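You operate a simulated robot arm through the tools that you are given. There is no shell and no other tool. Be economical: measure what you need, move in short steps, check, and stop when the job is done.

You run a simulated two-armed robot. Do the job below in one go: nothing can be reset, and whatever is moved stays where it is left.

## Task
On the packing table top, fold the green cloth in half, so that its two long edges meet.

Only the result counts: the job must be done as asked and must still hold three seconds after the hand-in. Knocking over, shifting, dropping, spilling or breaking anything else fails it. Flat cloth is picked up by pressing the open fingertips on it (5 to 10 N) and closing them slowly along it; thin cloth reads only 2 to 8 mm in the jaws.

## Robot
Two 7-joint arms with two-finger parallel grippers on one trunk, on a base that drives. Base frame: it is fixed to the floor where the robot stands at the start and does not move with it; the origin is under the middle of the robot, x ahead of it, y to its left, z up; the surface under the hand at the start is at about z = 860. Readings come in mm, degrees, newtons and seconds.
The left shoulder is at the start at [202, 171, 1054], the right one opposite. Places, roughly: packing table top [700, 100, 900]. Payload 4.4 kg a hand.
The tool frame of a hand sits at the grasp point between the pads (the TCP): z along the fingers, y along the line on which they close. The tips reach 23 mm beyond it. Largest opening 94 mm; finger width 38, thickness 10; the body of the gripper, 54 by 96 mm, starts 39 mm behind the TCP.
Orientation is that of the tool frame in the base frame, as [roll, pitch, yaw] about the fixed x, y, z axes, in that order (R = Rz(yaw) Ry(pitch) Rx(roll)). With the fingers straight down and closing along the base's y, the tool's x points along the base's -x, its y along +y and its z along -z.

## Interface
- The arms move only by the tool nudge_tool. It takes "left_deltas", "right_deltas" or both (then of equal length, played together; a hand with none holds still); each is text: rows parted by semicolons, each of 7 numbers parted by spaces: the closure in counts, from 0 (fully open) to 255 (shut), then the shift along the tool's x, y, z in m, then the turn, a rotation vector about the tool's x, y, z in degrees. In form: claw x y z wx wy wz; .... A call has 1 to 8 rows; each row is the pose to reach, as a shift and turn from the pose commanded when the call began, along the tool's axes at that moment. Each row takes 0.2 s and may step no farther than 50 mm and 8.6 degrees from the row before; otherwise, or with a gripper value out of range, the whole call is refused. Where a pose cannot be reached the arm comes as near as it can. A force on the tool above 40 N (or 10 N above the force at the start of the call, whichever is more), or a blocked arm, ends the call early, and 0.2 s more pass. The fingers move at their own pace (about 72 mm/s each) and stop on an object; they squeeze with about 30 N. The grip force told is the motor's: it shows also when the fingers shut on nothing. Time passes only in rows, and 0.2 s behind the last, so rows that repeat a pose let the fingers close. The reply holds the time, the measured pose of the TCP, the force on the tool along the base axes, the opening and the grip force, in the units named above and with some noise, with the torque about the TCP (base axes, N m) and any sound that the robot's microphone picked up, and new pictures: "views" is both (left out), scene, wrist or none (wrist: the cameras of the hands that moved).
- Cameras (640 x 400 px; columns grow to the right, rows downward): "scene" is now at [340.4, 13.8, 1182]; the picture's right is [0.14, -0.99, 0.00], its down [-0.57, -0.08, -0.82] and it looks along [0.81, 0.11, -0.58] (base axes); focal length 214 px, centre (320, 200). "left" rides on the left gripper at [86, -16, -74] in its tool frame; the picture's right is [0.18, 0.98, 0.00], its down [-0.58, 0.11, -0.81] and it looks along [-0.79, 0.15, 0.59] (tool axes); focal length 243 px, centre (320, 200). "right" rides on the right gripper at [86, 16, -74] in its tool frame; the picture's right is [-0.18, 0.98, 0.00], its down [-0.58, -0.11, -0.81] and it looks along [-0.79, -0.15, 0.59] (tool axes); focal length 243 px, centre (320, 200). There is no depth. A picture from a camera that has moved, and an enlarged one, comes with that camera's place and axes in the base frame and with its lens.
- lift_body(by): slides the trunk up (or, below 0, down) by that many mm; the arms and the scene camera ride with it, the base frame stays. It gives what a move gives, with no picture.
- drive_base(legs): drives the robot by 1 to 6 legs, each [ahead, left, turn to the left] in mm, mm and degrees, along the robot's own axes; the way and the turn of a leg run together, so that a leg with both is an arc; at most 1500 mm and 180 degrees a leg. The arms and the cameras ride along, it lands a little off, and it stops where it bumps. It gives what a move gives, and a new picture of the scene camera.
- pan_tilt(pan, tilt): turns the head with the scene camera to pan (to the left, within 80 degrees either way) and tilt (down, from -29 to 69), counted from straight ahead of the robot. It gives what a move gives, and a new picture of the scene camera.
- inspect(camera, box): a new picture of the part [left, top, right, bottom] of that camera's present view, enlarged. No time passes.
- hand_in(): hands the job in; it is judged then, once.

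Go step by step. Nothing tells you exact positions but the pictures and the camera data: compare them with the known pose of the tool, close in by small moves and look again before you grip or let go. The budget is 120 turns and 260 pictures, counting those below and the enlarged ones. Unless the task says otherwise, let go and move clear before handing in, and close with one line.

The tools are called by a JSON object that holds its "op" and its "data". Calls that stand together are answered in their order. nudge_tool: Moves the arms, as the interface text tells. Its arguments: {"type":"object","properties":{"left_deltas":{"type":"string"},"right_deltas":{"type":"string"},"views":{"type":"string","enum":["both","scene","wrist","none"]}},"required":[]} The other tools are called the same way: lift_body (by) slides the trunk up or down; drive_base (legs) drives the base; pan_tilt (pan, tilt) turns the head that bears the scene camera; inspect (camera, box) takes an enlarged picture of a part of a camera's view; hand_in () hands the job in.

At the start:

```text
time_s: 0.0
left_tool_pos: [561.3, 223.6, 1082.9]
left_tool_rot: [180.0, 0.1, -180.0]
left_contact_force: [0.0, 0.3, 0.3]
left_ft_torque: [0.02, 0.03, 0.02]
left_grip_width: 93.9
left_grip_force: 0.1
right_tool_pos: [491.5, -197.4, 1028.1]
right_tool_rot: [-180.0, 0.0, -179.9]
right_contact_force: [-0.5, -0.1, -0.5]
right_ft_torque: [0.01, 0.0, 0.02]
right_grip_width: 94.0
right_grip_force: 0.0
trunk travel left (down, up): [-75.0, 313.0]
robot x, y, heading: [0.6, 0.1, -0.1]
head pan, tilt: [8.0, 35.1]
```

scene: 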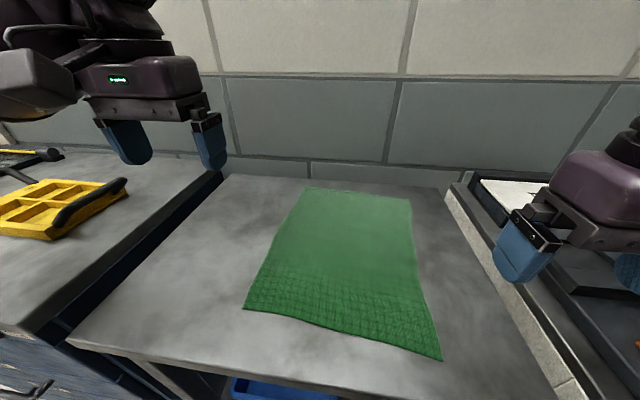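
right: 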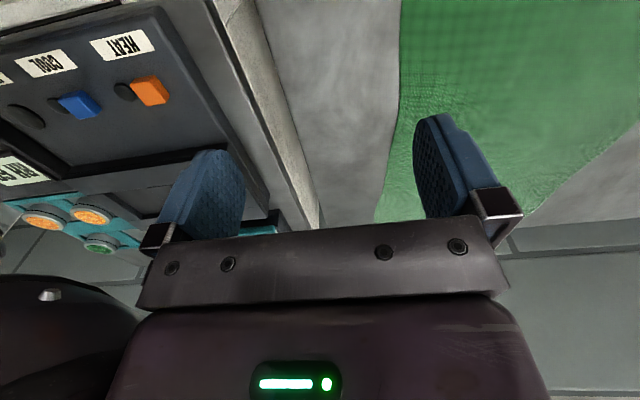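
left: 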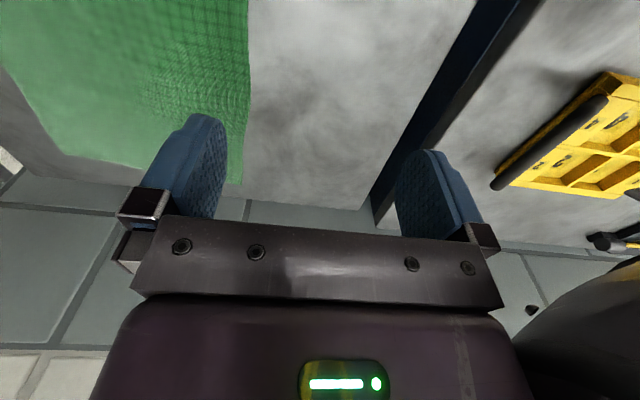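

The cloth lies with its long edges along x, roughly x 470–840 and y −145 to +140. I want to stand to the right and turned left so each hand can take one end of the left long edge, so first I check the space on the right.

{"op": "pan_tilt", "data": {"pan": -50, "tilt": 50}}

```text
time_s: 1.3
left_tool_pos: [561.0, 223.7, 1082.6]
left_tool_rot: [180.0, 0.0, 179.9]
left_contact_force: [1.0, -0.5, 0.4]
left_ft_torque: [0.0, 0.01, -0.04]
left_grip_width: 94.0
left_grip_force: 0.0
right_tool_pos: [492.0, -197.0, 1028.3]
right_tool_rot: [180.0, -0.1, -180.0]
right_contact_force: [-0.6, -0.4, 0.3]
right_ft_torque: [0.0, 0.0, -0.01]
right_grip_width: 93.9
right_grip_force: 0.1
trunk travel left (down, up): [-75.0, 313.0]
robot x, y, heading: [-0.1, 0.8, 0.1]
head pan, tilt: [-50.0, 50.0]
camera scene: at [302.8, -57.4, 1160.5], right [-0.77, -0.64, 0.0], down [-0.49, 0.59, -0.64], along [0.41, -0.49, -0.77], focal length 214 px, centre (320, 200)
```

scene: 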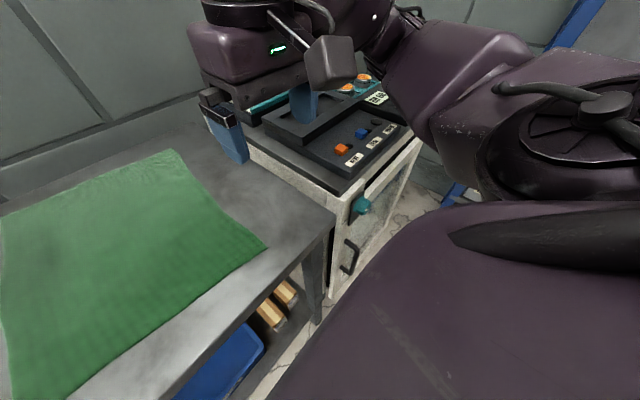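

The floor on the right is free. I back off a little, shift right, and turn left.

{"op": "drive_base", "data": {"legs": [[-60, -230, 0], [0, 0, 30]]}}

{"op": "pan_tilt", "data": {"pan": -10, "tilt": 45}}

```text
time_s: 5.4
left_tool_pos: [316.1, 244.4, 1082.9]
left_tool_rot: [179.9, 0.1, -150.3]
left_contact_force: [-0.3, -0.2, 0.1]
left_ft_torque: [-0.01, 0.0, 0.01]
left_grip_width: 93.7
left_grip_force: 0.0
right_tool_pos: [463.9, -154.7, 1028.8]
right_tool_rot: [180.0, 0.0, -150.2]
right_contact_force: [0.5, -0.2, -0.4]
right_ft_torque: [0.01, 0.01, -0.02]
right_grip_width: 93.8
right_grip_force: 0.0
trunk travel left (down, up): [-75.0, 313.0]
robot x, y, heading: [-60.3, -229.8, 29.9]
head pan, tilt: [-50.0, 50.0]
camera scene: at [232.2, -127.7, 1160.5], right [-0.35, -0.94, 0.0], down [-0.72, 0.26, -0.64], along [0.6, -0.22, -0.77], focal length 214 px, centre (320, 200)
```

scene: 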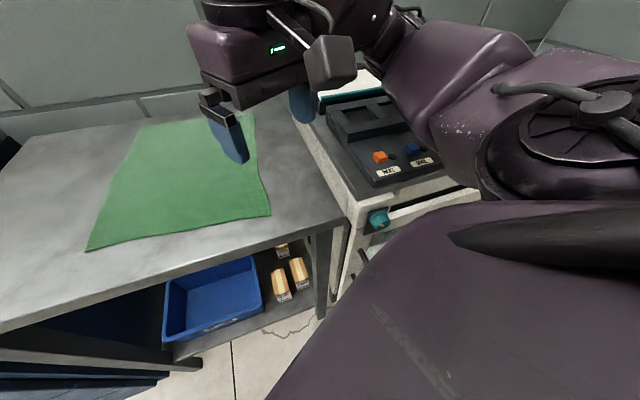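

```text
time_s: 6.4
left_tool_pos: [316.9, 242.9, 1082.7]
left_tool_rot: [179.9, 0.0, -150.1]
left_contact_force: [0.0, 0.2, -0.4]
left_ft_torque: [0.01, 0.01, -0.01]
left_grip_width: 94.1
left_grip_force: 0.1
right_tool_pos: [464.5, -154.6, 1027.5]
right_tool_rot: [-180.0, 0.0, -150.2]
right_contact_force: [0.9, 0.4, 0.6]
right_ft_torque: [-0.03, -0.01, 0.0]
right_grip_width: 93.6
right_grip_force: 0.1
trunk travel left (down, up): [-75.0, 313.0]
robot x, y, heading: [-60.6, -226.7, 29.9]
head pan, tilt: [-10.0, 45.0]
camera scene: at [236.6, -74.0, 1167.4], right [0.34, -0.94, 0.0], down [-0.67, -0.24, -0.71], along [0.67, 0.24, -0.71], focal length 214 px, centre (320, 200)
```

scene: 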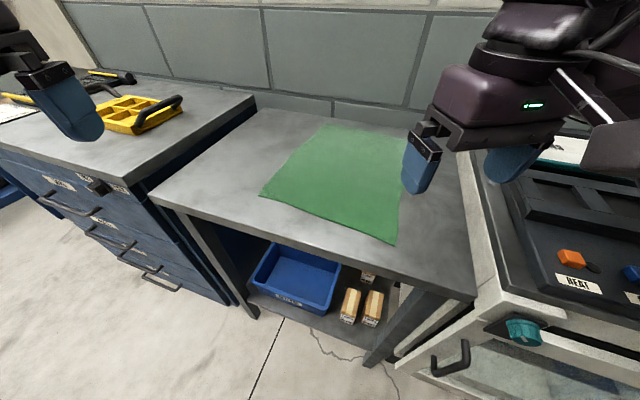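

The cloth corners agree at z≈860: left edge from (500,152) to (845,126), right edge from (470,−125) to (832,−158). I move the base a little nearer.

{"op": "drive_base", "data": {"legs": [[75, -30, 0]]}}

{"op": "pan_tilt", "data": {"pan": -18, "tilt": 48}}

```text
time_s: 7.5
left_tool_pos: [396.8, 253.3, 1081.8]
left_tool_rot: [-180.0, -0.1, -150.3]
left_contact_force: [0.3, -0.6, -0.4]
left_ft_torque: [0.01, 0.06, 0.0]
left_grip_width: 94.1
left_grip_force: 0.0
right_tool_pos: [544.5, -146.6, 1027.9]
right_tool_rot: [-180.0, 0.0, -150.3]
right_contact_force: [-0.1, 0.7, -0.6]
right_ft_torque: [0.01, 0.03, 0.0]
right_grip_width: 94.2
right_grip_force: 0.1
trunk travel left (down, up): [-75.0, 313.0]
robot x, y, heading: [21.6, -217.6, 29.6]
head pan, tilt: [-10.0, 45.0]
camera scene: at [316.4, -64.4, 1167.3], right [0.34, -0.94, 0.0], down [-0.67, -0.24, -0.71], along [0.67, 0.24, -0.71], focal length 214 px, centre (320, 200)
```

scene: 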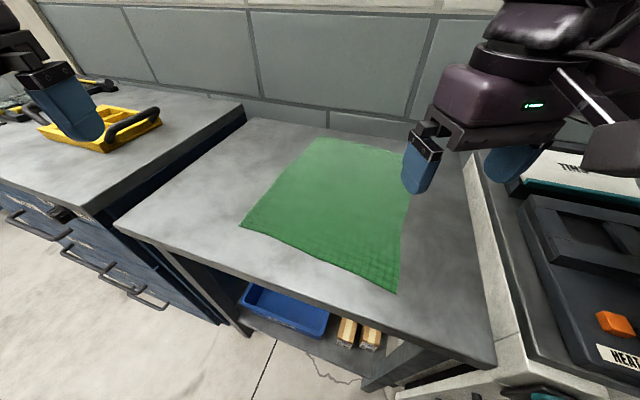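

```text
time_s: 8.2
left_tool_pos: [396.1, 252.6, 1082.5]
left_tool_rot: [179.9, 0.0, -150.3]
left_contact_force: [-0.1, 0.1, 0.9]
left_ft_torque: [0.04, 0.04, 0.0]
left_grip_width: 93.8
left_grip_force: 0.0
right_tool_pos: [544.1, -146.6, 1028.4]
right_tool_rot: [180.0, 0.0, -150.2]
right_contact_force: [-0.3, 0.1, 0.8]
right_ft_torque: [0.0, 0.01, 0.0]
right_grip_width: 93.8
right_grip_force: 0.1
trunk travel left (down, up): [-75.0, 313.0]
robot x, y, heading: [19.8, -219.5, 29.6]
head pan, tilt: [-18.0, 48.0]
camera scene: at [316.4, -75.7, 1163.2], right [0.2, -0.98, 0.0], down [-0.73, -0.15, -0.67], along [0.66, 0.14, -0.74], focal length 214 px, centre (320, 200)
```

scene: 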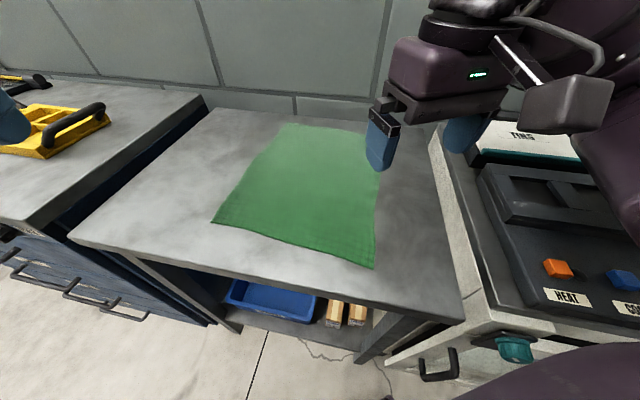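

Now I bring both hands above their gripping points on the left edge, turning them so the fingers close across the edge.

{"op": "nudge_tool", "data": {"left_deltas": "0 -0.0068 -0.0201 0.0165 0 0 4.25; 0 -0.0136 -0.0402 0.033 0 0 8.5; 0 -0.0204 -0.0603 0.0495 0 0 12.75; 0 -0.0272 -0.0804 0.066 0 0 17; 0 -0.034 -0.1005 0.0825 0 0 21.25; 0 -0.0408 -0.1206 0.099 0 0 25.5; 0 -0.0475 -0.1407 0.1155 0 0 29.75; 0 -0.0543 -0.1611 0.132 0 0 34", "right_deltas": "0 -0.0462 0.0116 0.00975 0 0 4.25; 0 -0.0924 0.0232 0.0195 0 0 8.5; 0 -0.1386 0.0348 0.02925 0 0 12.75; 0 -0.1848 0.0464 0.039 0 0 17; 0 -0.231 0.058 0.04875 0 0 21.25; 0 -0.2772 0.0696 0.0585 0 0 25.5; 0 -0.3234 0.0812 0.06825 0 0 29.75; 0 -0.3696 0.093 0.078 0 0 34"}}

```text
time_s: 10.0
left_tool_pos: [524.9, 140.8, 947.7]
left_tool_rot: [-179.9, 0.0, 175.5]
left_contact_force: [0.0, 0.5, 0.6]
left_ft_torque: [-0.01, 0.0, -0.04]
left_grip_width: 93.7
left_grip_force: 0.1
right_tool_pos: [820.6, 118.5, 949.5]
right_tool_rot: [179.9, 0.0, 175.7]
right_contact_force: [0.1, 0.7, -0.5]
right_ft_torque: [0.01, 0.05, 0.0]
right_grip_width: 93.9
right_grip_force: 0.0
trunk travel left (down, up): [-75.0, 313.0]
robot x, y, heading: [16.4, -218.8, 30.0]
head pan, tilt: [-18.0, 48.0]
camera scene: at [317.0, -75.0, 1162.7], right [0.2, -0.98, 0.0], down [-0.73, -0.15, -0.67], along [0.66, 0.14, -0.74], focal length 214 px, centre (320, 200)
camera right: at [736.7, 140.4, 1025.0], right [0.26, 0.97, 0.0], down [0.57, -0.15, 0.81], along [0.78, -0.21, -0.59], focal length 243 px, centre (320, 200)
camera left: at [437.8, 133.1, 1022.4], right [-0.11, 0.99, 0.0], down [0.59, 0.06, 0.81], along [0.8, 0.09, -0.59], focal length 243 px, centre (320, 200)
```

scene: 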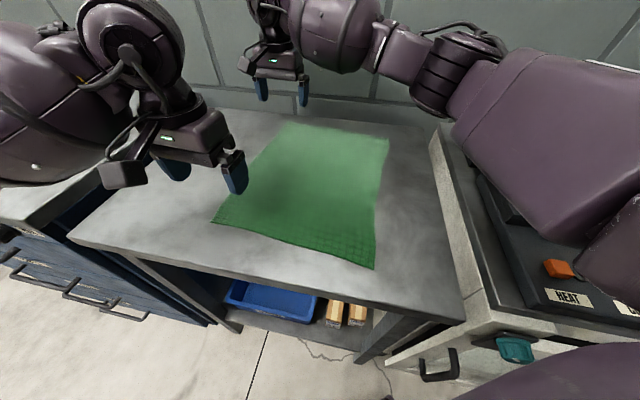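
right: 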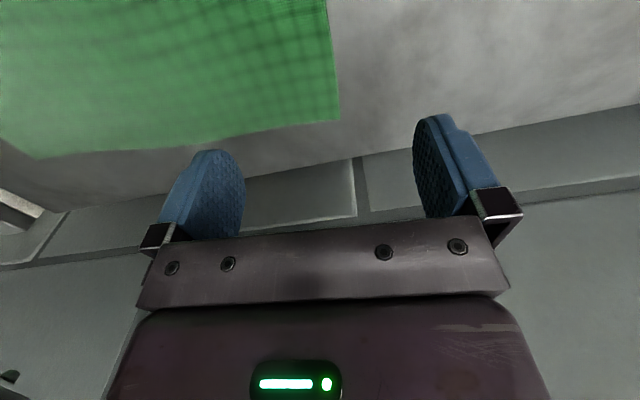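
left: 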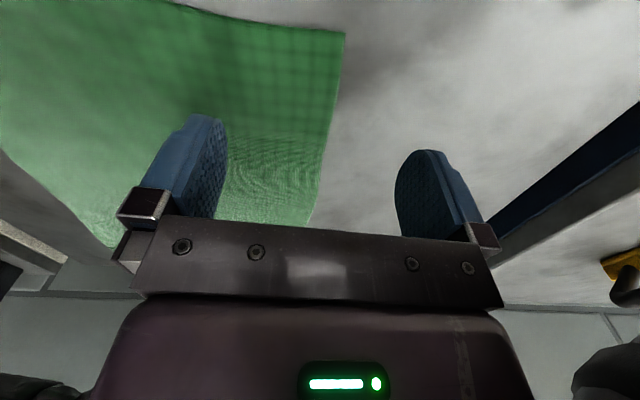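

The points check out (edge at y≈154 near the left hand, ≈128 at the right). I narrow the jaws to about 50 mm and descend to just above the cloth.

{"op": "nudge_tool", "data": {"left_deltas": "119 0 0 0.02 0 0 0; 119 0 0 0.04 0 0 0; 119 0 0 0.057 0 0 0; 119 0 0 0.057 0 0 0", "right_deltas": "119 0 0 0.02 0 0 0; 119 0 0 0.04 0 0 0; 119 0 0 0.059 0 0 0; 119 0 0 0.059 0 0 0"}}

```text
time_s: 11.0
left_tool_pos: [522.8, 140.9, 893.4]
left_tool_rot: [-179.9, 0.0, 175.7]
left_contact_force: [-0.3, 0.7, 0.2]
left_ft_torque: [0.0, 0.0, -0.05]
left_grip_width: 50.1
left_grip_force: 0.0
right_tool_pos: [821.5, 117.8, 892.4]
right_tool_rot: [-180.0, 0.0, 175.6]
right_contact_force: [0.4, 0.5, 0.2]
right_ft_torque: [-0.01, 0.01, 0.01]
right_grip_width: 50.0
right_grip_force: 0.1
trunk travel left (down, up): [-75.0, 313.0]
robot x, y, heading: [20.4, -218.8, 29.7]
head pan, tilt: [-18.0, 48.0]
camera scene: at [316.0, -76.0, 1163.5], right [0.2, -0.98, 0.0], down [-0.73, -0.15, -0.67], along [0.66, 0.14, -0.74], focal length 214 px, centre (320, 200)
camera right: at [737.1, 138.3, 967.4], right [0.26, 0.97, 0.0], down [0.57, -0.15, 0.81], along [0.78, -0.21, -0.59], focal length 243 px, centre (320, 200)
camera left: at [436.5, 132.5, 968.7], right [-0.11, 0.99, 0.0], down [0.59, 0.06, 0.81], along [0.8, 0.09, -0.59], focal length 243 px, centre (320, 200)
```

scene: 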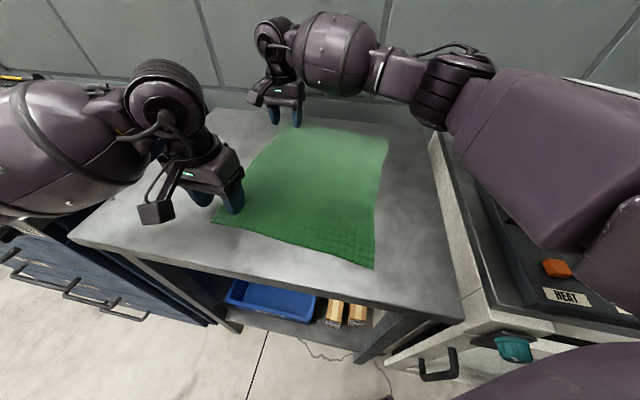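
right: 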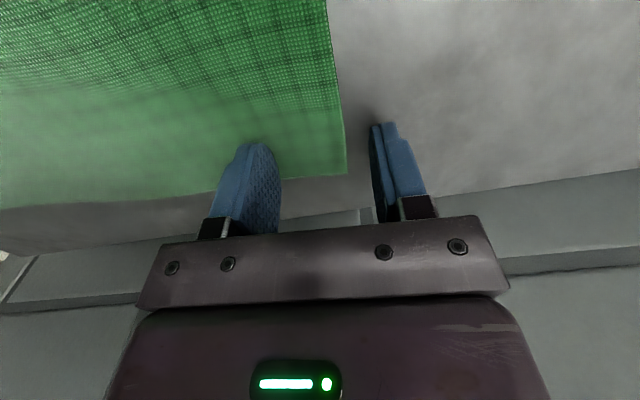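
left: 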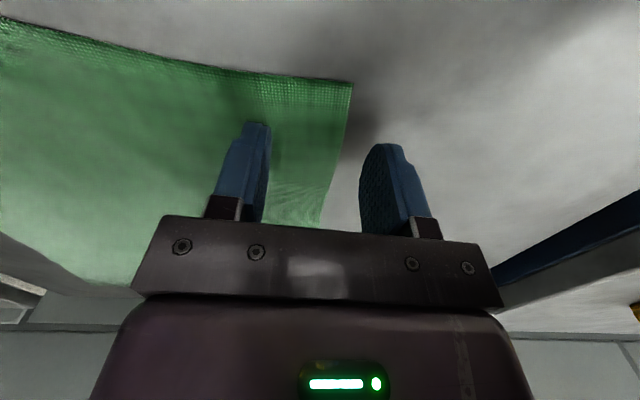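

Both jaws straddle the edge. I press down in small steps.

{"op": "nudge_tool", "data": {"left_deltas": "119 0 0 0.003 0 0 0; 119 0 0 0.006 0 0 0; 119 0 0 0.008 0 0 0; 119 0 0 0.008 0 0 0", "right_deltas": "119 0 0 0.003 0 0 0; 119 0 0 0.006 0 0 0; 119 0 0 0.008 0 0 0; 119 0 0 0.008 0 0 0", "views": "none"}}

```text
time_s: 12.0
left_tool_pos: [522.8, 139.6, 886.2]
left_tool_rot: [179.9, 0.1, 175.7]
left_contact_force: [0.2, 0.3, 0.3]
left_ft_torque: [-0.02, 0.01, -0.01]
left_grip_width: 50.1
left_grip_force: 0.1
right_tool_pos: [820.4, 117.6, 884.6]
right_tool_rot: [179.8, 0.0, 175.8]
right_contact_force: [1.8, 0.8, 5.4]
right_ft_torque: [-0.15, -0.02, 0.0]
right_grip_width: 49.8
right_grip_force: 0.0
trunk travel left (down, up): [-75.0, 313.0]
robot x, y, heading: [20.0, -214.6, 29.5]
head pan, tilt: [-18.0, 48.0]
```

{"op": "nudge_tool", "data": {"left_deltas": "119 0 0 0.001 0 0 0; 119 0 0 0.002 0 0 0; 119 0 0 0.002 0 0 0", "views": "none"}}

```text
time_s: 12.8
left_tool_pos: [523.5, 141.5, 885.1]
left_tool_rot: [-180.0, 0.2, 175.7]
left_contact_force: [0.9, -1.1, 7.2]
left_ft_torque: [-0.27, 0.05, 0.03]
left_grip_width: 50.2
left_grip_force: 0.1
right_tool_pos: [820.5, 117.0, 884.7]
right_tool_rot: [179.9, 0.1, 175.7]
right_contact_force: [0.3, 0.9, 5.2]
right_ft_torque: [-0.14, -0.02, 0.01]
right_grip_width: 49.5
right_grip_force: 0.2
trunk travel left (down, up): [-75.0, 313.0]
robot x, y, heading: [21.2, -217.0, 29.7]
head pan, tilt: [-18.0, 48.0]
```

Both hands now press the cloth at 5–7 N; I close the fingers slowly.

{"op": "nudge_tool", "data": {"left_deltas": "136 0 0 0 0 0 0; 153 0 0 0 0 0 0; 170 0 0 0 0 0 0; 187 0 0 0 0 0 0; 204 0 0 0 0 0 0; 221 0 0 0 0 0 0; 238 0 0 0 0 0 0; 255 0 0 0 0 0 0", "right_deltas": "136 0 0 0 0 0 0; 153 0 0 0 0 0 0; 170 0 0 0 0 0 0; 187 0 0 0 0 0 0; 204 0 0 0 0 0 0; 221 0 0 0 0 0 0; 238 0 0 0 0 0 0; 255 0 0 0 0 0 0"}}

```text
time_s: 14.6
left_tool_pos: [521.5, 140.7, 883.8]
left_tool_rot: [179.9, 0.0, 175.7]
left_contact_force: [0.3, -1.0, 15.1]
left_ft_torque: [-0.14, 0.17, 0.05]
left_grip_width: 2.6
left_grip_force: 30.3
right_tool_pos: [820.0, 116.3, 884.1]
right_tool_rot: [180.0, 0.1, 175.8]
right_contact_force: [0.6, 0.3, 2.8]
right_ft_torque: [0.01, -0.01, 0.0]
right_grip_width: 2.5
right_grip_force: 29.6
trunk travel left (down, up): [-75.0, 313.0]
robot x, y, heading: [19.4, -217.5, 29.7]
head pan, tilt: [-18.0, 48.0]
camera scene: at [315.3, -76.5, 1163.7], right [0.2, -0.98, 0.0], down [-0.73, -0.15, -0.67], along [0.66, 0.14, -0.74], focal length 214 px, centre (320, 200)
camera right: at [734.7, 138.2, 959.7], right [0.26, 0.97, 0.0], down [0.57, -0.15, 0.81], along [0.78, -0.21, -0.59], focal length 243 px, centre (320, 200)
camera left: at [434.9, 132.1, 959.0], right [-0.11, 0.99, 0.0], down [0.59, 0.06, 0.81], along [0.8, 0.09, -0.59], focal length 243 px, centre (320, 200)
```

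scene: 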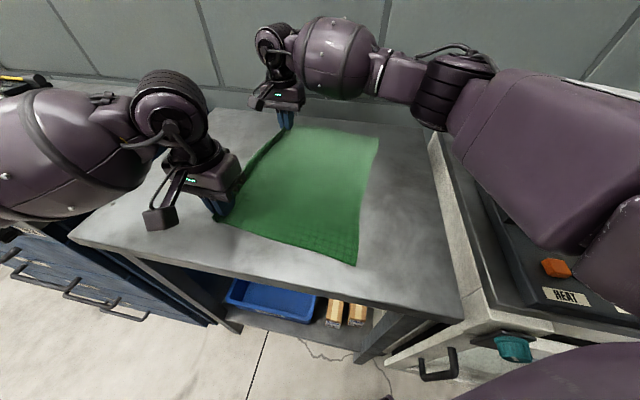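
right: 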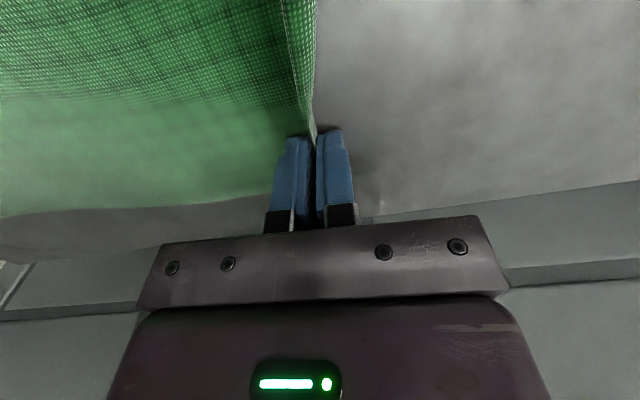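
left: 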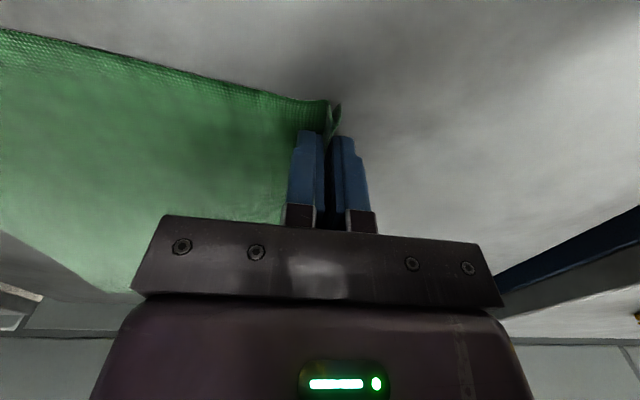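

The edge is standing up in both jaws. I lift both hands slightly and check the grip.

{"op": "nudge_tool", "data": {"left_deltas": "255 0 -0.01 -0.03 0 0 0; 255 0 -0.02 -0.06 0 0 0; 255 0 -0.03 -0.09 0 0 0; 255 0 -0.03 -0.09 0 0 0", "right_deltas": "255 0 -0.01 -0.03 0 0 0; 255 0 -0.02 -0.06 0 0 0; 255 0 -0.03 -0.09 0 0 0; 255 0 -0.03 -0.09 0 0 0"}}

```text
time_s: 15.6
left_tool_pos: [521.2, 112.3, 973.4]
left_tool_rot: [180.0, -0.1, 175.7]
left_contact_force: [0.2, 0.0, 0.4]
left_ft_torque: [0.01, 0.02, 0.01]
left_grip_width: 2.7
left_grip_force: 30.4
right_tool_pos: [817.0, 87.2, 971.7]
right_tool_rot: [-179.9, -0.1, 175.7]
right_contact_force: [0.2, 0.0, -0.8]
right_ft_torque: [0.0, 0.04, -0.02]
right_grip_width: 2.5
right_grip_force: 30.2
trunk travel left (down, up): [-75.0, 313.0]
robot x, y, heading: [19.7, -220.3, 29.8]
head pan, tilt: [-18.0, 48.0]
camera scene: at [317.1, -75.2, 1162.6], right [0.2, -0.98, 0.0], down [-0.73, -0.15, -0.67], along [0.65, 0.14, -0.74], focal length 214 px, centre (320, 200)
camera right: at [732.4, 109.8, 1047.4], right [0.26, 0.97, 0.0], down [0.57, -0.15, 0.81], along [0.78, -0.21, -0.59], focal length 243 px, centre (320, 200)
camera left: at [433.8, 102.9, 1048.0], right [-0.11, 0.99, 0.0], down [0.59, 0.07, 0.81], along [0.8, 0.09, -0.59], focal length 243 px, centre (320, 200)
```

scene: 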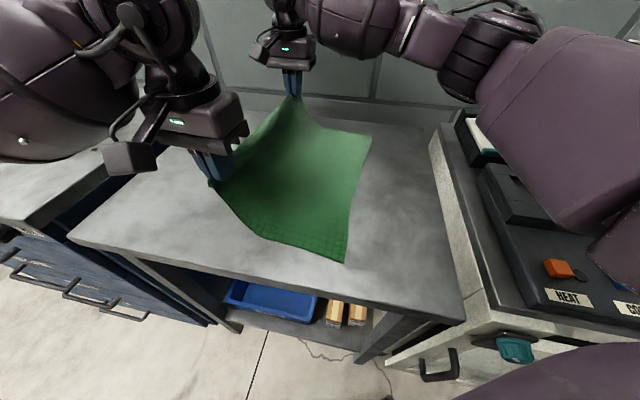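
right: 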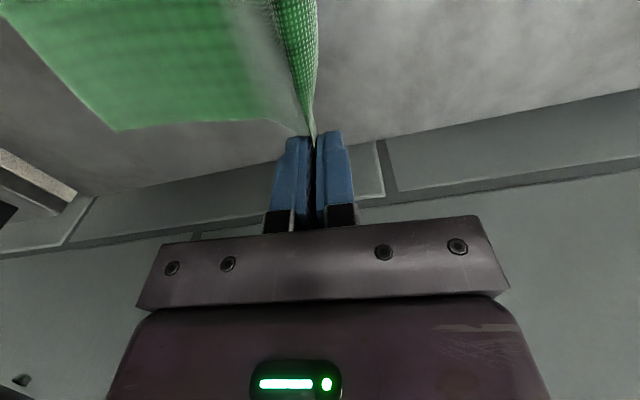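
left: 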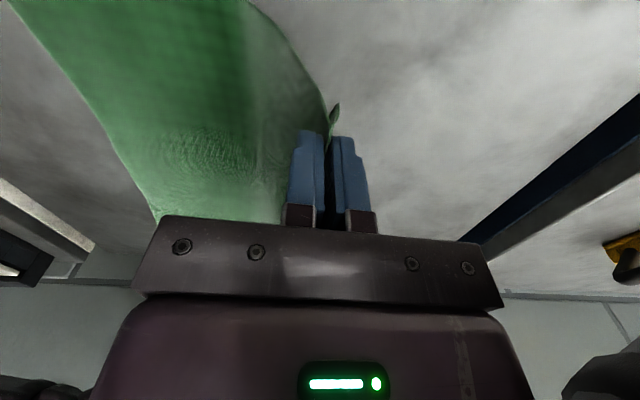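

Both corners are held, and the loose right edge has slid to y≈−80…−102. I look closer at how much cloth is in the jaws.

{"op": "inspect", "data": {"camera": "left", "box": [240, 60, 420, 240]}}

{"op": "inspect", "data": {"camera": "right", "box": [220, 40, 420, 240]}}

{"op": "inspect", "data": {"camera": "scene", "box": [180, 70, 400, 290]}}

```text
2.22 times, centred on (330, 150) of left
camera zoom: at [433.8, 102.9, 1048.0], right [-0.11, 0.99, 0.0], down [0.59, 0.07, 0.81], along [0.8, 0.09, -0.59], focal length 539 px, centre (298, 311)
```

zoom: 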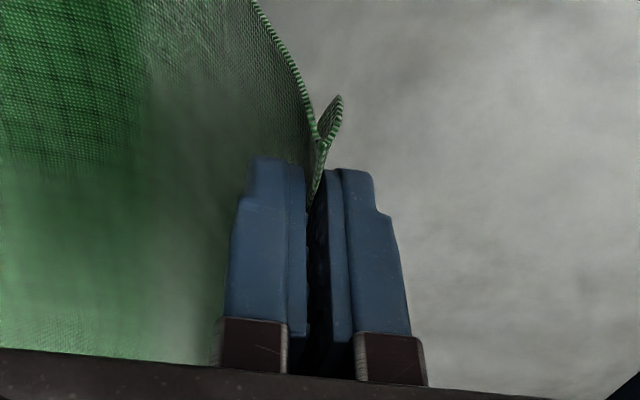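

```text
2.00 times, centred on (320, 140) of right
camera zoom: at [732.4, 109.8, 1047.4], right [0.26, 0.97, 0.0], down [0.57, -0.15, 0.81], along [0.78, -0.21, -0.59], focal length 485 px, centre (320, 320)
```

zoom: 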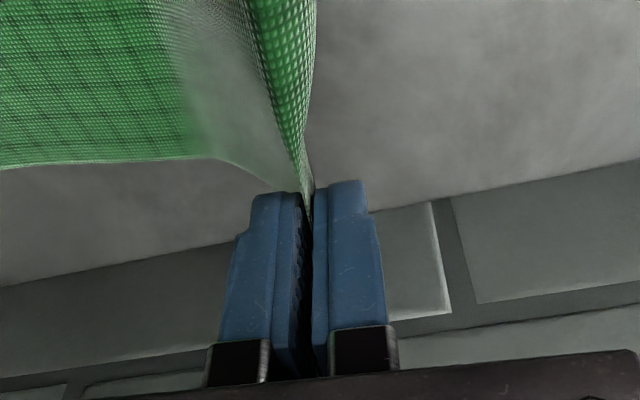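

```text
1.82 times, centred on (290, 180) of scene
camera zoom: at [317.1, -75.2, 1162.6], right [0.2, -0.98, 0.0], down [-0.73, -0.15, -0.67], along [0.65, 0.14, -0.74], focal length 390 px, centre (374, 236)
```

zoom: 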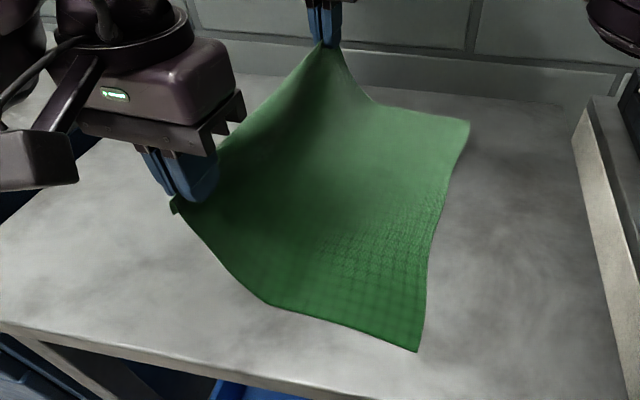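

A small ridge is pinched with about 12 mm of edge beyond it. I now carry both hands over the fold line along a shallow arc.

{"op": "nudge_tool", "data": {"left_deltas": "255 0 -0.02 -0.015 0 0 0; 255 0 -0.04 -0.025 0 0 0; 255 0 -0.06 -0.028 0 0 0; 255 0 -0.08 -0.024 0 0 0; 255 0 -0.1 -0.015 0 0 0; 255 0 -0.12 -0.005 0 0 0; 255 0 -0.12 -0.005 0 0 0", "right_deltas": "255 0 -0.02 -0.015 0 0 0; 255 0 -0.04 -0.025 0 0 0; 255 0 -0.06 -0.028 0 0 0; 255 0 -0.08 -0.024 0 0 0; 255 0 -0.1 -0.015 0 0 0; 255 0 -0.12 -0.005 0 0 0; 255 0 -0.12 -0.005 0 0 0"}}

```text
time_s: 17.2
left_tool_pos: [510.2, -8.8, 977.4]
left_tool_rot: [-180.0, 0.0, 175.7]
left_contact_force: [0.2, 0.4, -0.1]
left_ft_torque: [0.01, -0.01, -0.02]
left_grip_width: 2.5
left_grip_force: 30.1
right_tool_pos: [806.7, -33.0, 977.8]
right_tool_rot: [180.0, 0.1, 175.8]
right_contact_force: [-0.8, -0.1, 0.5]
right_ft_torque: [-0.04, -0.01, 0.01]
right_grip_width: 2.6
right_grip_force: 30.2
trunk travel left (down, up): [-75.0, 313.0]
robot x, y, heading: [15.8, -215.4, 29.7]
head pan, tilt: [-18.0, 48.0]
camera scene: at [316.2, -75.5, 1163.3], right [0.2, -0.98, 0.0], down [-0.73, -0.15, -0.67], along [0.66, 0.14, -0.74], focal length 214 px, centre (320, 200)
camera right: at [722.7, -11.4, 1053.2], right [0.26, 0.97, 0.0], down [0.57, -0.15, 0.81], along [0.78, -0.21, -0.59], focal length 243 px, centre (320, 200)
camera left: at [423.5, -17.9, 1052.9], right [-0.11, 0.99, 0.0], down [0.59, 0.06, 0.81], along [0.8, 0.09, -0.59], focal length 243 px, centre (320, 200)
```

scene: 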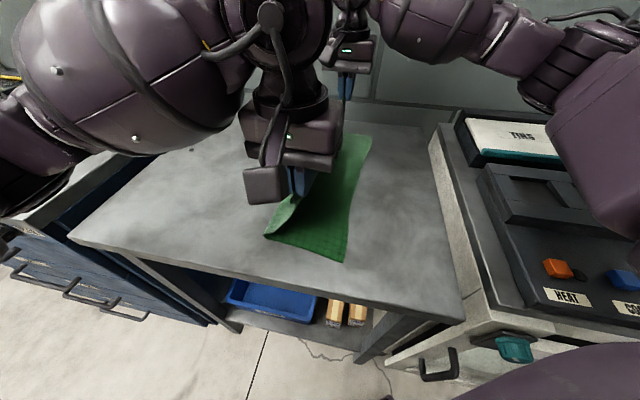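
right: 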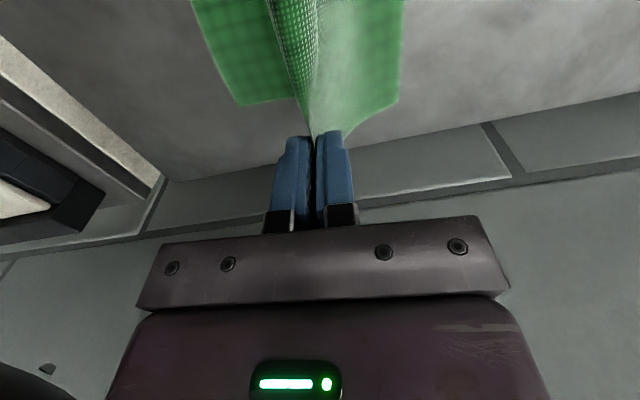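
left: 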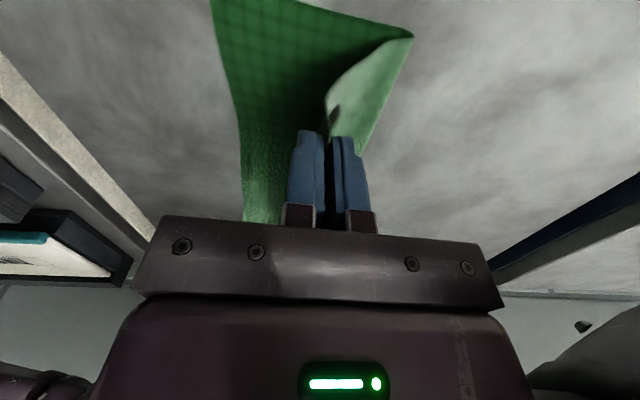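

The fold is forming well, with the fold line about midway (lower half about 135 mm wide). I carry on down to just above the right edge, tilting the hands slightly so the edge strip lies outward.

{"op": "nudge_tool", "data": {"left_deltas": "255 0 -0.012 0.008 -3 0 0; 255 0 -0.024 0.018 -6 0 0; 255 0 -0.036 0.03 -9 0 0; 255 0 -0.046 0.042 -12 0 0; 255 0 -0.055 0.053 -15 0 0; 255 0 -0.063 0.064 -18 0 0; 255 0 -0.068 0.072 -21 0 0; 255 0 -0.071 0.078 -24 0 0", "right_deltas": "255 0 -0.012 0.008 -3 0 0; 255 0 -0.024 0.018 -6 0 0; 255 0 -0.036 0.03 -9 0 0; 255 0 -0.046 0.042 -12 0 0; 255 0 -0.055 0.053 -15 0 0; 255 0 -0.063 0.064 -18 0 0; 255 0 -0.07 0.072 -21 0 0; 255 0 -0.073 0.078 -24 0 0"}}

```text
time_s: 19.0
left_tool_pos: [506.5, -80.9, 899.3]
left_tool_rot: [155.9, 0.0, 175.7]
left_contact_force: [0.0, 0.4, -0.4]
left_ft_torque: [0.0, 0.0, 0.0]
left_grip_width: 2.6
left_grip_force: 30.0
right_tool_pos: [802.0, -103.8, 901.1]
right_tool_rot: [155.9, -0.1, 175.7]
right_contact_force: [-0.4, -1.1, -0.3]
right_ft_torque: [-0.02, 0.02, -0.02]
right_grip_width: 2.5
right_grip_force: 29.7
trunk travel left (down, up): [-75.0, 313.0]
robot x, y, heading: [21.2, -218.4, 29.7]
head pan, tilt: [-18.0, 48.0]
camera scene: at [316.5, -76.0, 1163.2], right [0.2, -0.98, 0.0], down [-0.73, -0.15, -0.67], along [0.66, 0.14, -0.74], focal length 214 px, centre (320, 200)
camera right: at [715.8, -114.2, 976.1], right [0.25, 0.88, 0.4], down [0.55, -0.47, 0.69], along [0.8, 0.05, -0.6], focal length 243 px, centre (320, 200)
camera left: at [417.3, -118.0, 961.7], right [-0.12, 0.91, 0.4], down [0.56, -0.27, 0.78], along [0.82, 0.32, -0.48], focal length 243 px, centre (320, 200)
```

scene: 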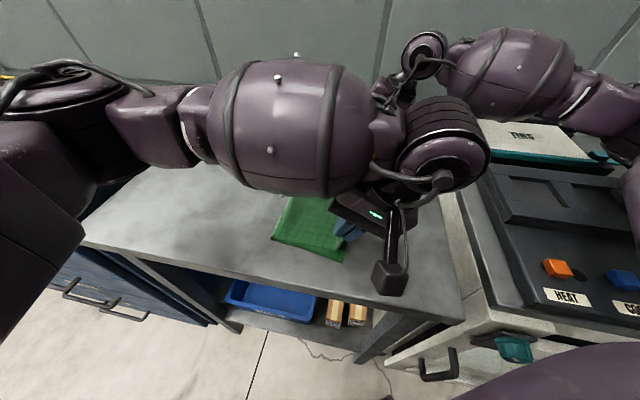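
right: 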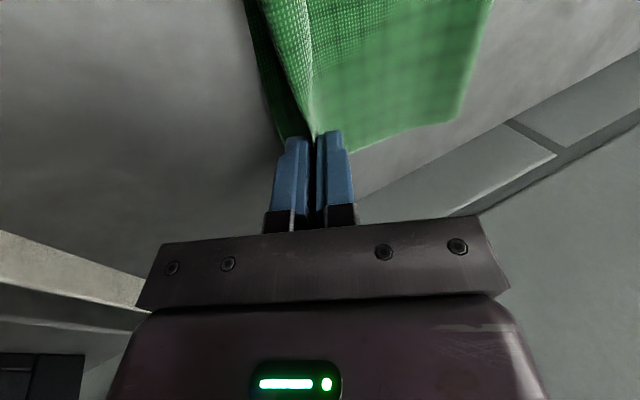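
left: 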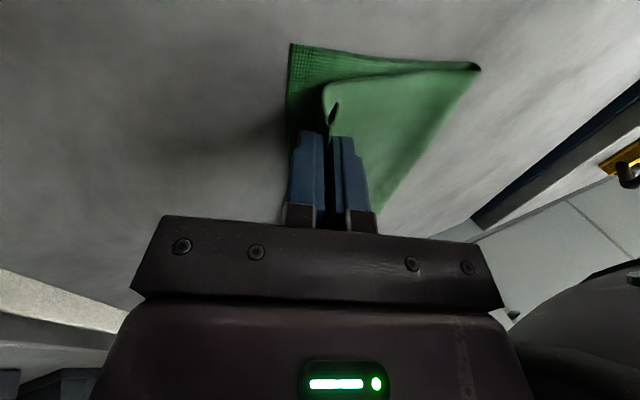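

The flap corner is coming down within about 10 mm of the lower corner. I lower the tips onto the lower layer.

{"op": "nudge_tool", "data": {"left_deltas": "255 0 -0.002 0.0043 0 0 0; 255 0 -0.0038 0.0085 0 0 0; 255 0 -0.0053 0.0118 0 0 0; 255 0 -0.0053 0.0118 0 0 0", "right_deltas": "255 0 -0.002 0.0043 0 0 0; 255 0 -0.0038 0.0085 0 0 0; 255 0 -0.0057 0.0128 0 0 0; 255 0 -0.0057 0.0128 0 0 0", "views": "wrist"}}

```text
time_s: 20.0
left_tool_pos: [506.8, -79.3, 889.4]
left_tool_rot: [156.0, 0.1, 175.7]
left_contact_force: [-0.6, -0.4, -0.2]
left_ft_torque: [-0.04, -0.02, 0.0]
left_grip_width: 2.3
left_grip_force: 29.8
right_tool_pos: [802.3, -104.2, 885.5]
right_tool_rot: [155.9, 0.2, 175.6]
right_contact_force: [0.5, -0.9, 5.8]
right_ft_torque: [-0.08, 0.06, 0.0]
right_grip_width: 2.5
right_grip_force: 30.4
trunk travel left (down, up): [-75.0, 313.0]
robot x, y, heading: [22.3, -220.6, 29.5]
head pan, tilt: [-18.0, 48.0]
camera right: at [715.3, -113.9, 962.1], right [0.25, 0.88, 0.4], down [0.55, -0.47, 0.69], along [0.8, 0.05, -0.6], focal length 243 px, centre (320, 200)
camera left: at [416.2, -117.6, 950.0], right [-0.12, 0.91, 0.4], down [0.56, -0.27, 0.78], along [0.82, 0.32, -0.48], focal length 243 px, centre (320, 200)
```

right: 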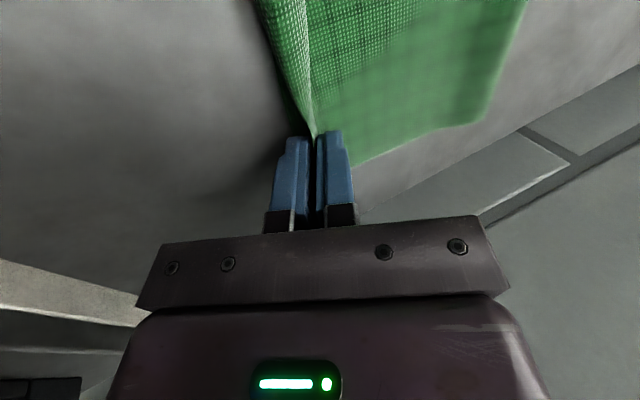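
left: 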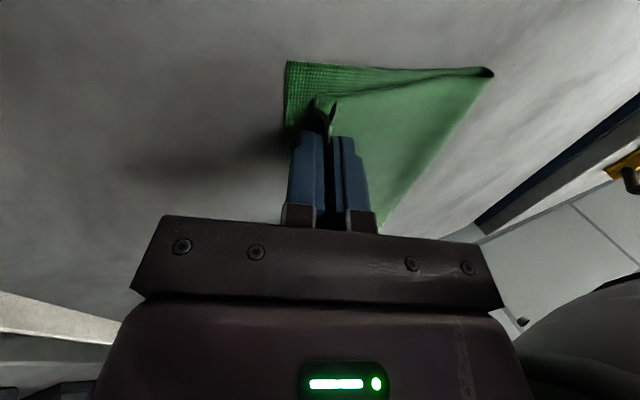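

{"op": "inspect", "data": {"camera": "left", "box": [250, 40, 410, 200]}}

{"op": "inspect", "data": {"camera": "right", "box": [220, 0, 420, 200]}}

```text
2.50 times, centred on (330, 120) of left
camera zoom: at [416.2, -117.6, 950.0], right [-0.12, 0.91, 0.4], down [0.56, -0.27, 0.78], along [0.82, 0.32, -0.48], focal length 606 px, centre (295, 400)
```

zoom: 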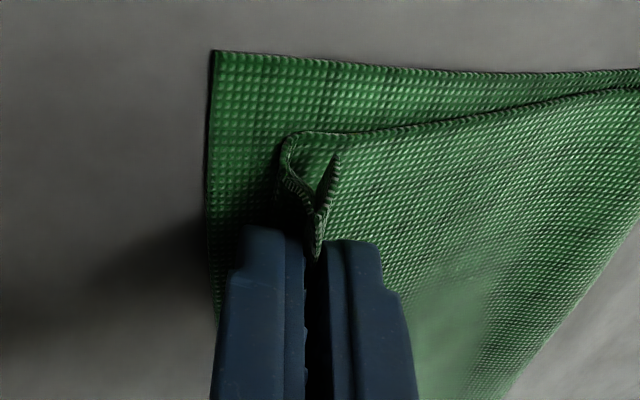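

```text
2.00 times, centred on (320, 100) of right
camera zoom: at [715.3, -113.9, 962.1], right [0.25, 0.88, 0.4], down [0.55, -0.47, 0.69], along [0.8, 0.05, -0.6], focal length 485 px, centre (320, 400)
```

zoom: 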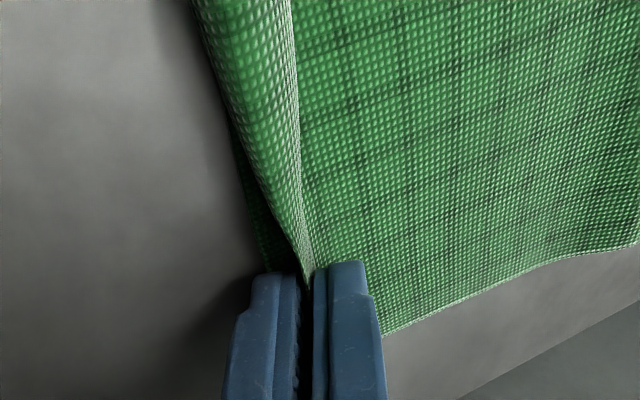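

The edge strip stands up beside the jaws on both ends. I open just a little and withdraw along the finger axis so the strip is not pushed.

{"op": "nudge_tool", "data": {"left_deltas": "238 0 0 0 0 0 0; 225 0 0 0 0 0 0; 225 0 0 -0.01 0 0 0; 225 0 0 -0.03 0 0 0; 225 0 0 -0.06 0 0 0; 225 0 0 -0.09 0 0 0; 225 0 0 -0.09 0 0 0", "right_deltas": "238 0 0 -0.002 0 0 0; 225 0 0 -0.002 0 0 0; 225 0 0 -0.012 0 0 0; 225 0 0 -0.03 0 0 0; 225 0 0 -0.06 0 0 0; 225 0 0 -0.09 0 0 0; 225 0 0 -0.09 0 0 0"}}

```text
time_s: 21.6
left_tool_pos: [501.8, -119.9, 967.9]
left_tool_rot: [155.9, -0.1, 175.7]
left_contact_force: [-0.1, 0.0, 0.4]
left_ft_torque: [-0.03, 0.02, 0.01]
left_grip_width: 11.2
left_grip_force: 0.0
right_tool_pos: [799.5, -142.0, 966.6]
right_tool_rot: [156.1, -0.2, 175.7]
right_contact_force: [0.0, 0.2, 0.4]
right_ft_torque: [0.01, -0.01, 0.0]
right_grip_width: 11.1
right_grip_force: 0.1
trunk travel left (down, up): [-75.0, 313.0]
robot x, y, heading: [19.6, -221.4, 29.8]
head pan, tilt: [-18.0, 48.0]
camera scene: at [317.2, -75.3, 1162.6], right [0.2, -0.98, 0.0], down [-0.73, -0.15, -0.67], along [0.65, 0.14, -0.74], focal length 214 px, centre (320, 200)
camera right: at [711.3, -150.2, 1042.6], right [0.25, 0.88, 0.4], down [0.55, -0.47, 0.69], along [0.8, 0.04, -0.6], focal length 243 px, centre (320, 200)
camera left: at [412.8, -156.9, 1030.8], right [-0.12, 0.91, 0.4], down [0.56, -0.27, 0.78], along [0.82, 0.32, -0.48], focal length 243 px, centre (320, 200)
```

scene: 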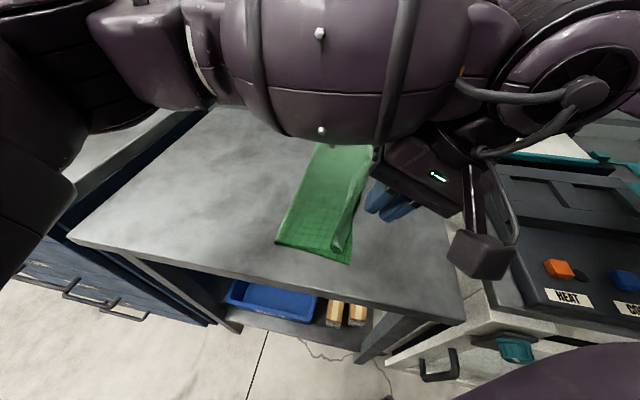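
right: 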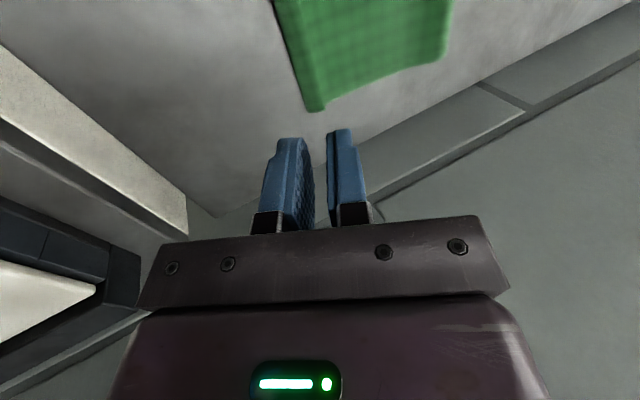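
left: 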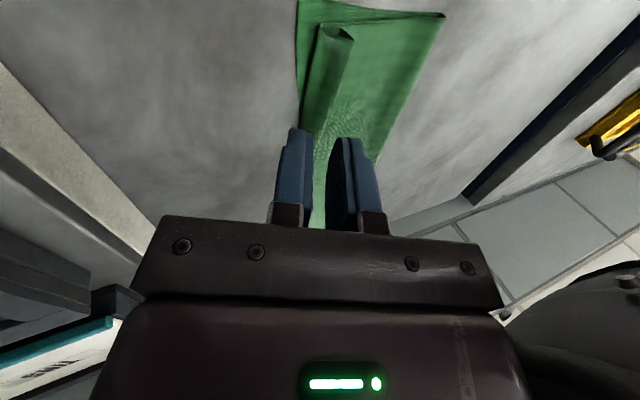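

The released strip curls back toward the fold. I move the left hand out of the way to see properly.

{"op": "nudge_tool", "data": {"left_deltas": "225 0 0.0163 -0.0366 3 0 0; 225 0 0.0326 -0.073 6 0 0; 225 0 0.0737 -0.0547 10 0 0; 225 0 0.1148 -0.0364 14 0 0; 225 0 0.156 -0.018 18 0 0; 225 0 0.197 0.0003 21 0 0; 225 0 0.238 0.0186 24 0 0; 225 0 0.238 0.0186 24 0 0", "views": "scene"}}

{"op": "inspect", "data": {"camera": "scene", "box": [250, 120, 410, 280]}}

{"op": "inspect", "data": {"camera": "right", "box": [240, 0, 440, 200]}}

```text
time_s: 23.4
left_tool_pos: [521.1, 102.8, 1049.3]
left_tool_rot: [-179.9, 0.1, 175.7]
left_contact_force: [0.1, -0.6, -0.5]
left_ft_torque: [-0.03, -0.03, 0.0]
left_grip_width: 11.1
left_grip_force: 0.0
right_tool_pos: [797.2, -141.3, 968.5]
right_tool_rot: [156.0, 0.1, 175.6]
right_contact_force: [0.3, -0.4, 0.3]
right_ft_torque: [0.01, 0.02, -0.01]
right_grip_width: 11.1
right_grip_force: 0.1
trunk travel left (down, up): [-75.0, 313.0]
robot x, y, heading: [20.4, -220.7, 29.7]
head pan, tilt: [-18.0, 48.0]
camera scene: at [316.3, -76.2, 1163.3], right [0.2, -0.98, 0.0], down [-0.73, -0.15, -0.67], along [0.66, 0.14, -0.74], focal length 214 px, centre (320, 200)
```

scene: 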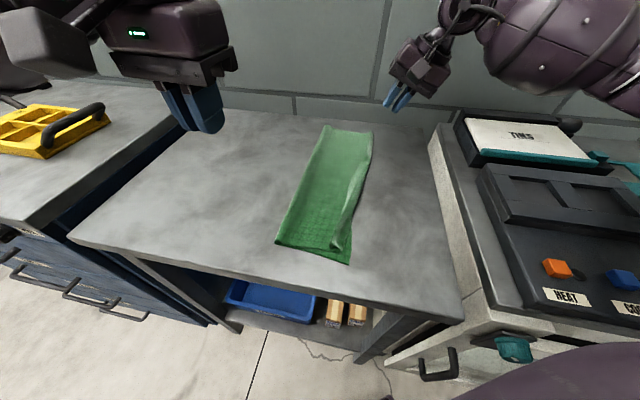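

```text
2.50 times, centred on (330, 200) of scene
camera zoom: at [316.3, -76.2, 1163.3], right [0.2, -0.98, 0.0], down [-0.73, -0.15, -0.67], along [0.66, 0.14, -0.74], focal length 536 px, centre (295, 200)
```

zoom: 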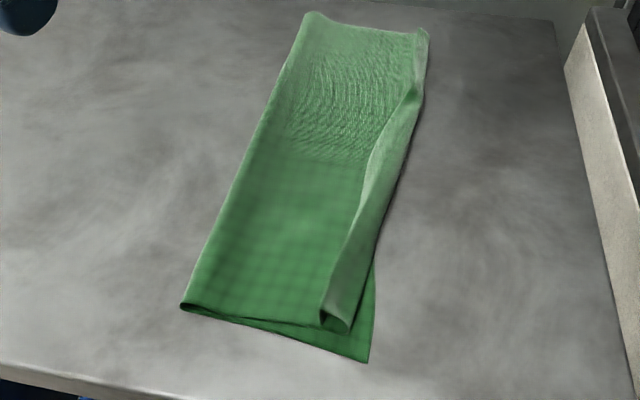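

```text
2.00 times, centred on (340, 100) of right
camera zoom: at [710.6, -151.0, 1044.0], right [0.25, 0.88, 0.4], down [0.55, -0.47, 0.69], along [0.8, 0.04, -0.6], focal length 485 px, centre (280, 400)
```

zoom: 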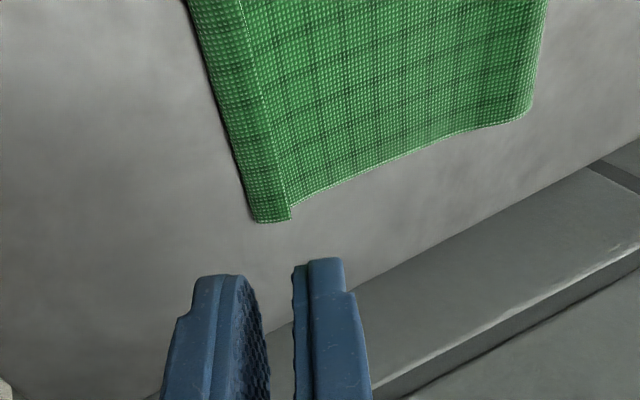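

The fold itself is good, but a hem about 15–20 mm wide along the moved edge is turned back. I will flip it outward by sweeping closed fingertips from inside; first I bring the left hand above the near end.

{"op": "nudge_tool", "data": {"left_deltas": "255 0.0015 -0.0228 0.02 4 0 0; 255 0.003 -0.0456 0.045 8 0 0; 255 0.0045 -0.0684 0.07 12 0 0; 255 0.006 -0.0912 0.1 16 0 0; 255 0.0075 -0.114 0.129 20 0 0; 255 0.0075 -0.114 0.129 20 0 0", "views": "both"}}

{"op": "inspect", "data": {"camera": "left", "box": [220, 0, 420, 200]}}

```text
time_s: 24.8
left_tool_pos: [505.4, -5.8, 922.1]
left_tool_rot: [-160.0, 0.1, 175.7]
left_contact_force: [-0.3, -0.2, 0.2]
left_ft_torque: [0.0, 0.0, 0.0]
left_grip_width: 0.0
left_grip_force: 30.2
right_tool_pos: [798.6, -141.8, 968.7]
right_tool_rot: [156.0, -0.1, 175.7]
right_contact_force: [-0.5, -1.4, 0.5]
right_ft_torque: [0.01, -0.01, 0.02]
right_grip_width: 11.1
right_grip_force: 0.1
trunk travel left (down, up): [-75.0, 313.0]
robot x, y, heading: [19.3, -219.3, 29.7]
head pan, tilt: [-18.0, 48.0]
camera scene: at [316.1, -75.9, 1163.4], right [0.2, -0.98, 0.0], down [-0.73, -0.15, -0.67], along [0.66, 0.14, -0.74], focal length 214 px, centre (320, 200)
camera left: at [419.2, 11.8, 997.9], right [-0.11, 0.93, -0.34], down [0.61, 0.33, 0.72], along [0.79, -0.12, -0.61], focal length 243 px, centre (320, 200)
```

scene: 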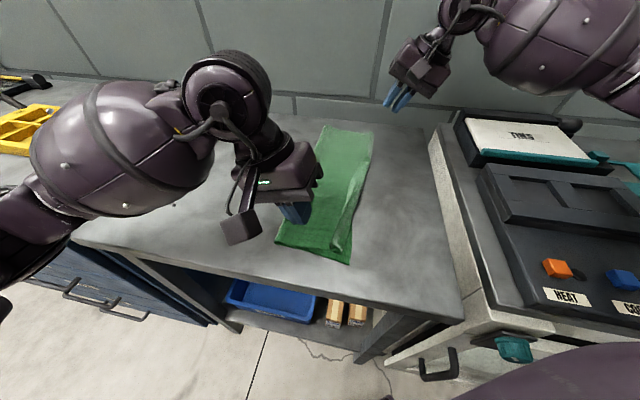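
left: 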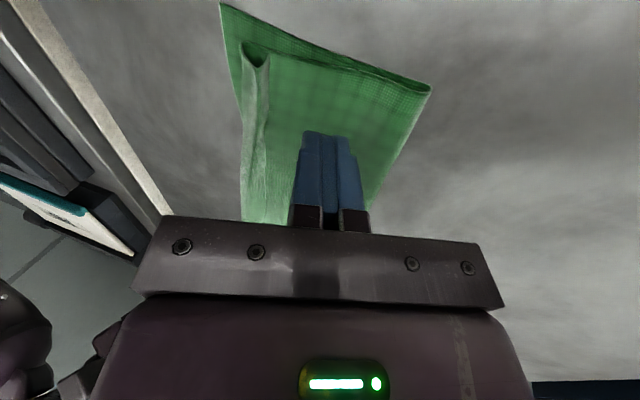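

```text
2.00 times, centred on (320, 100) of left
camera zoom: at [419.2, 11.8, 997.9], right [-0.11, 0.93, -0.34], down [0.61, 0.33, 0.72], along [0.79, -0.12, -0.61], focal length 485 px, centre (320, 400)
```

zoom: 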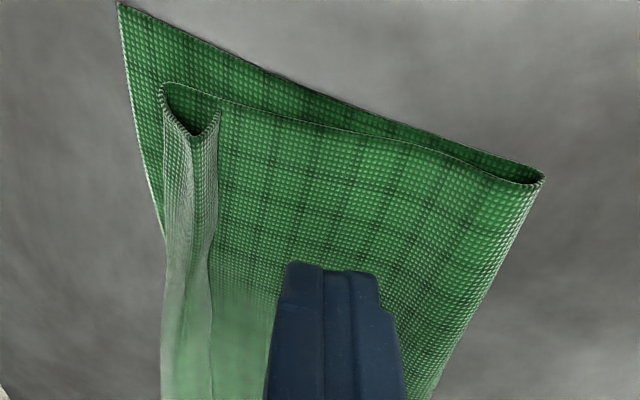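

The turned hem forms a small tent whose free edge rests on the flap at about y −57…−64. I set the hand upright just inside it, low down.

{"op": "nudge_tool", "data": {"left_deltas": "255 0 -0.006 0.014 -7 0 0; 255 0 -0.012 0.028 -14 0 0; 255 0 -0.0178 0.0416 -20 0 0; 255 0 -0.0178 0.0416 -20 0 0", "views": "wrist"}}

```text
time_s: 25.8
left_tool_pos: [502.0, -36.8, 887.0]
left_tool_rot: [179.8, 0.0, 175.6]
left_contact_force: [-0.6, 0.0, -0.3]
left_ft_torque: [-0.01, 0.0, -0.03]
left_grip_width: 0.1
left_grip_force: 30.0
right_tool_pos: [797.6, -141.1, 967.3]
right_tool_rot: [156.0, 0.0, 175.7]
right_contact_force: [-0.4, -0.4, 0.4]
right_ft_torque: [0.04, 0.02, -0.04]
right_grip_width: 11.2
right_grip_force: 0.1
trunk travel left (down, up): [-75.0, 313.0]
robot x, y, heading: [20.7, -217.2, 29.8]
head pan, tilt: [-18.0, 48.0]
camera left: at [414.1, -45.5, 961.6], right [-0.11, 0.99, 0.0], down [0.59, 0.06, 0.81], along [0.8, 0.09, -0.59], focal length 243 px, centre (320, 200)
```

left: 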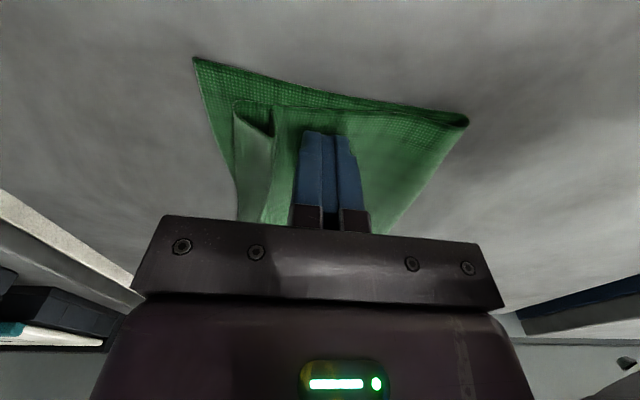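

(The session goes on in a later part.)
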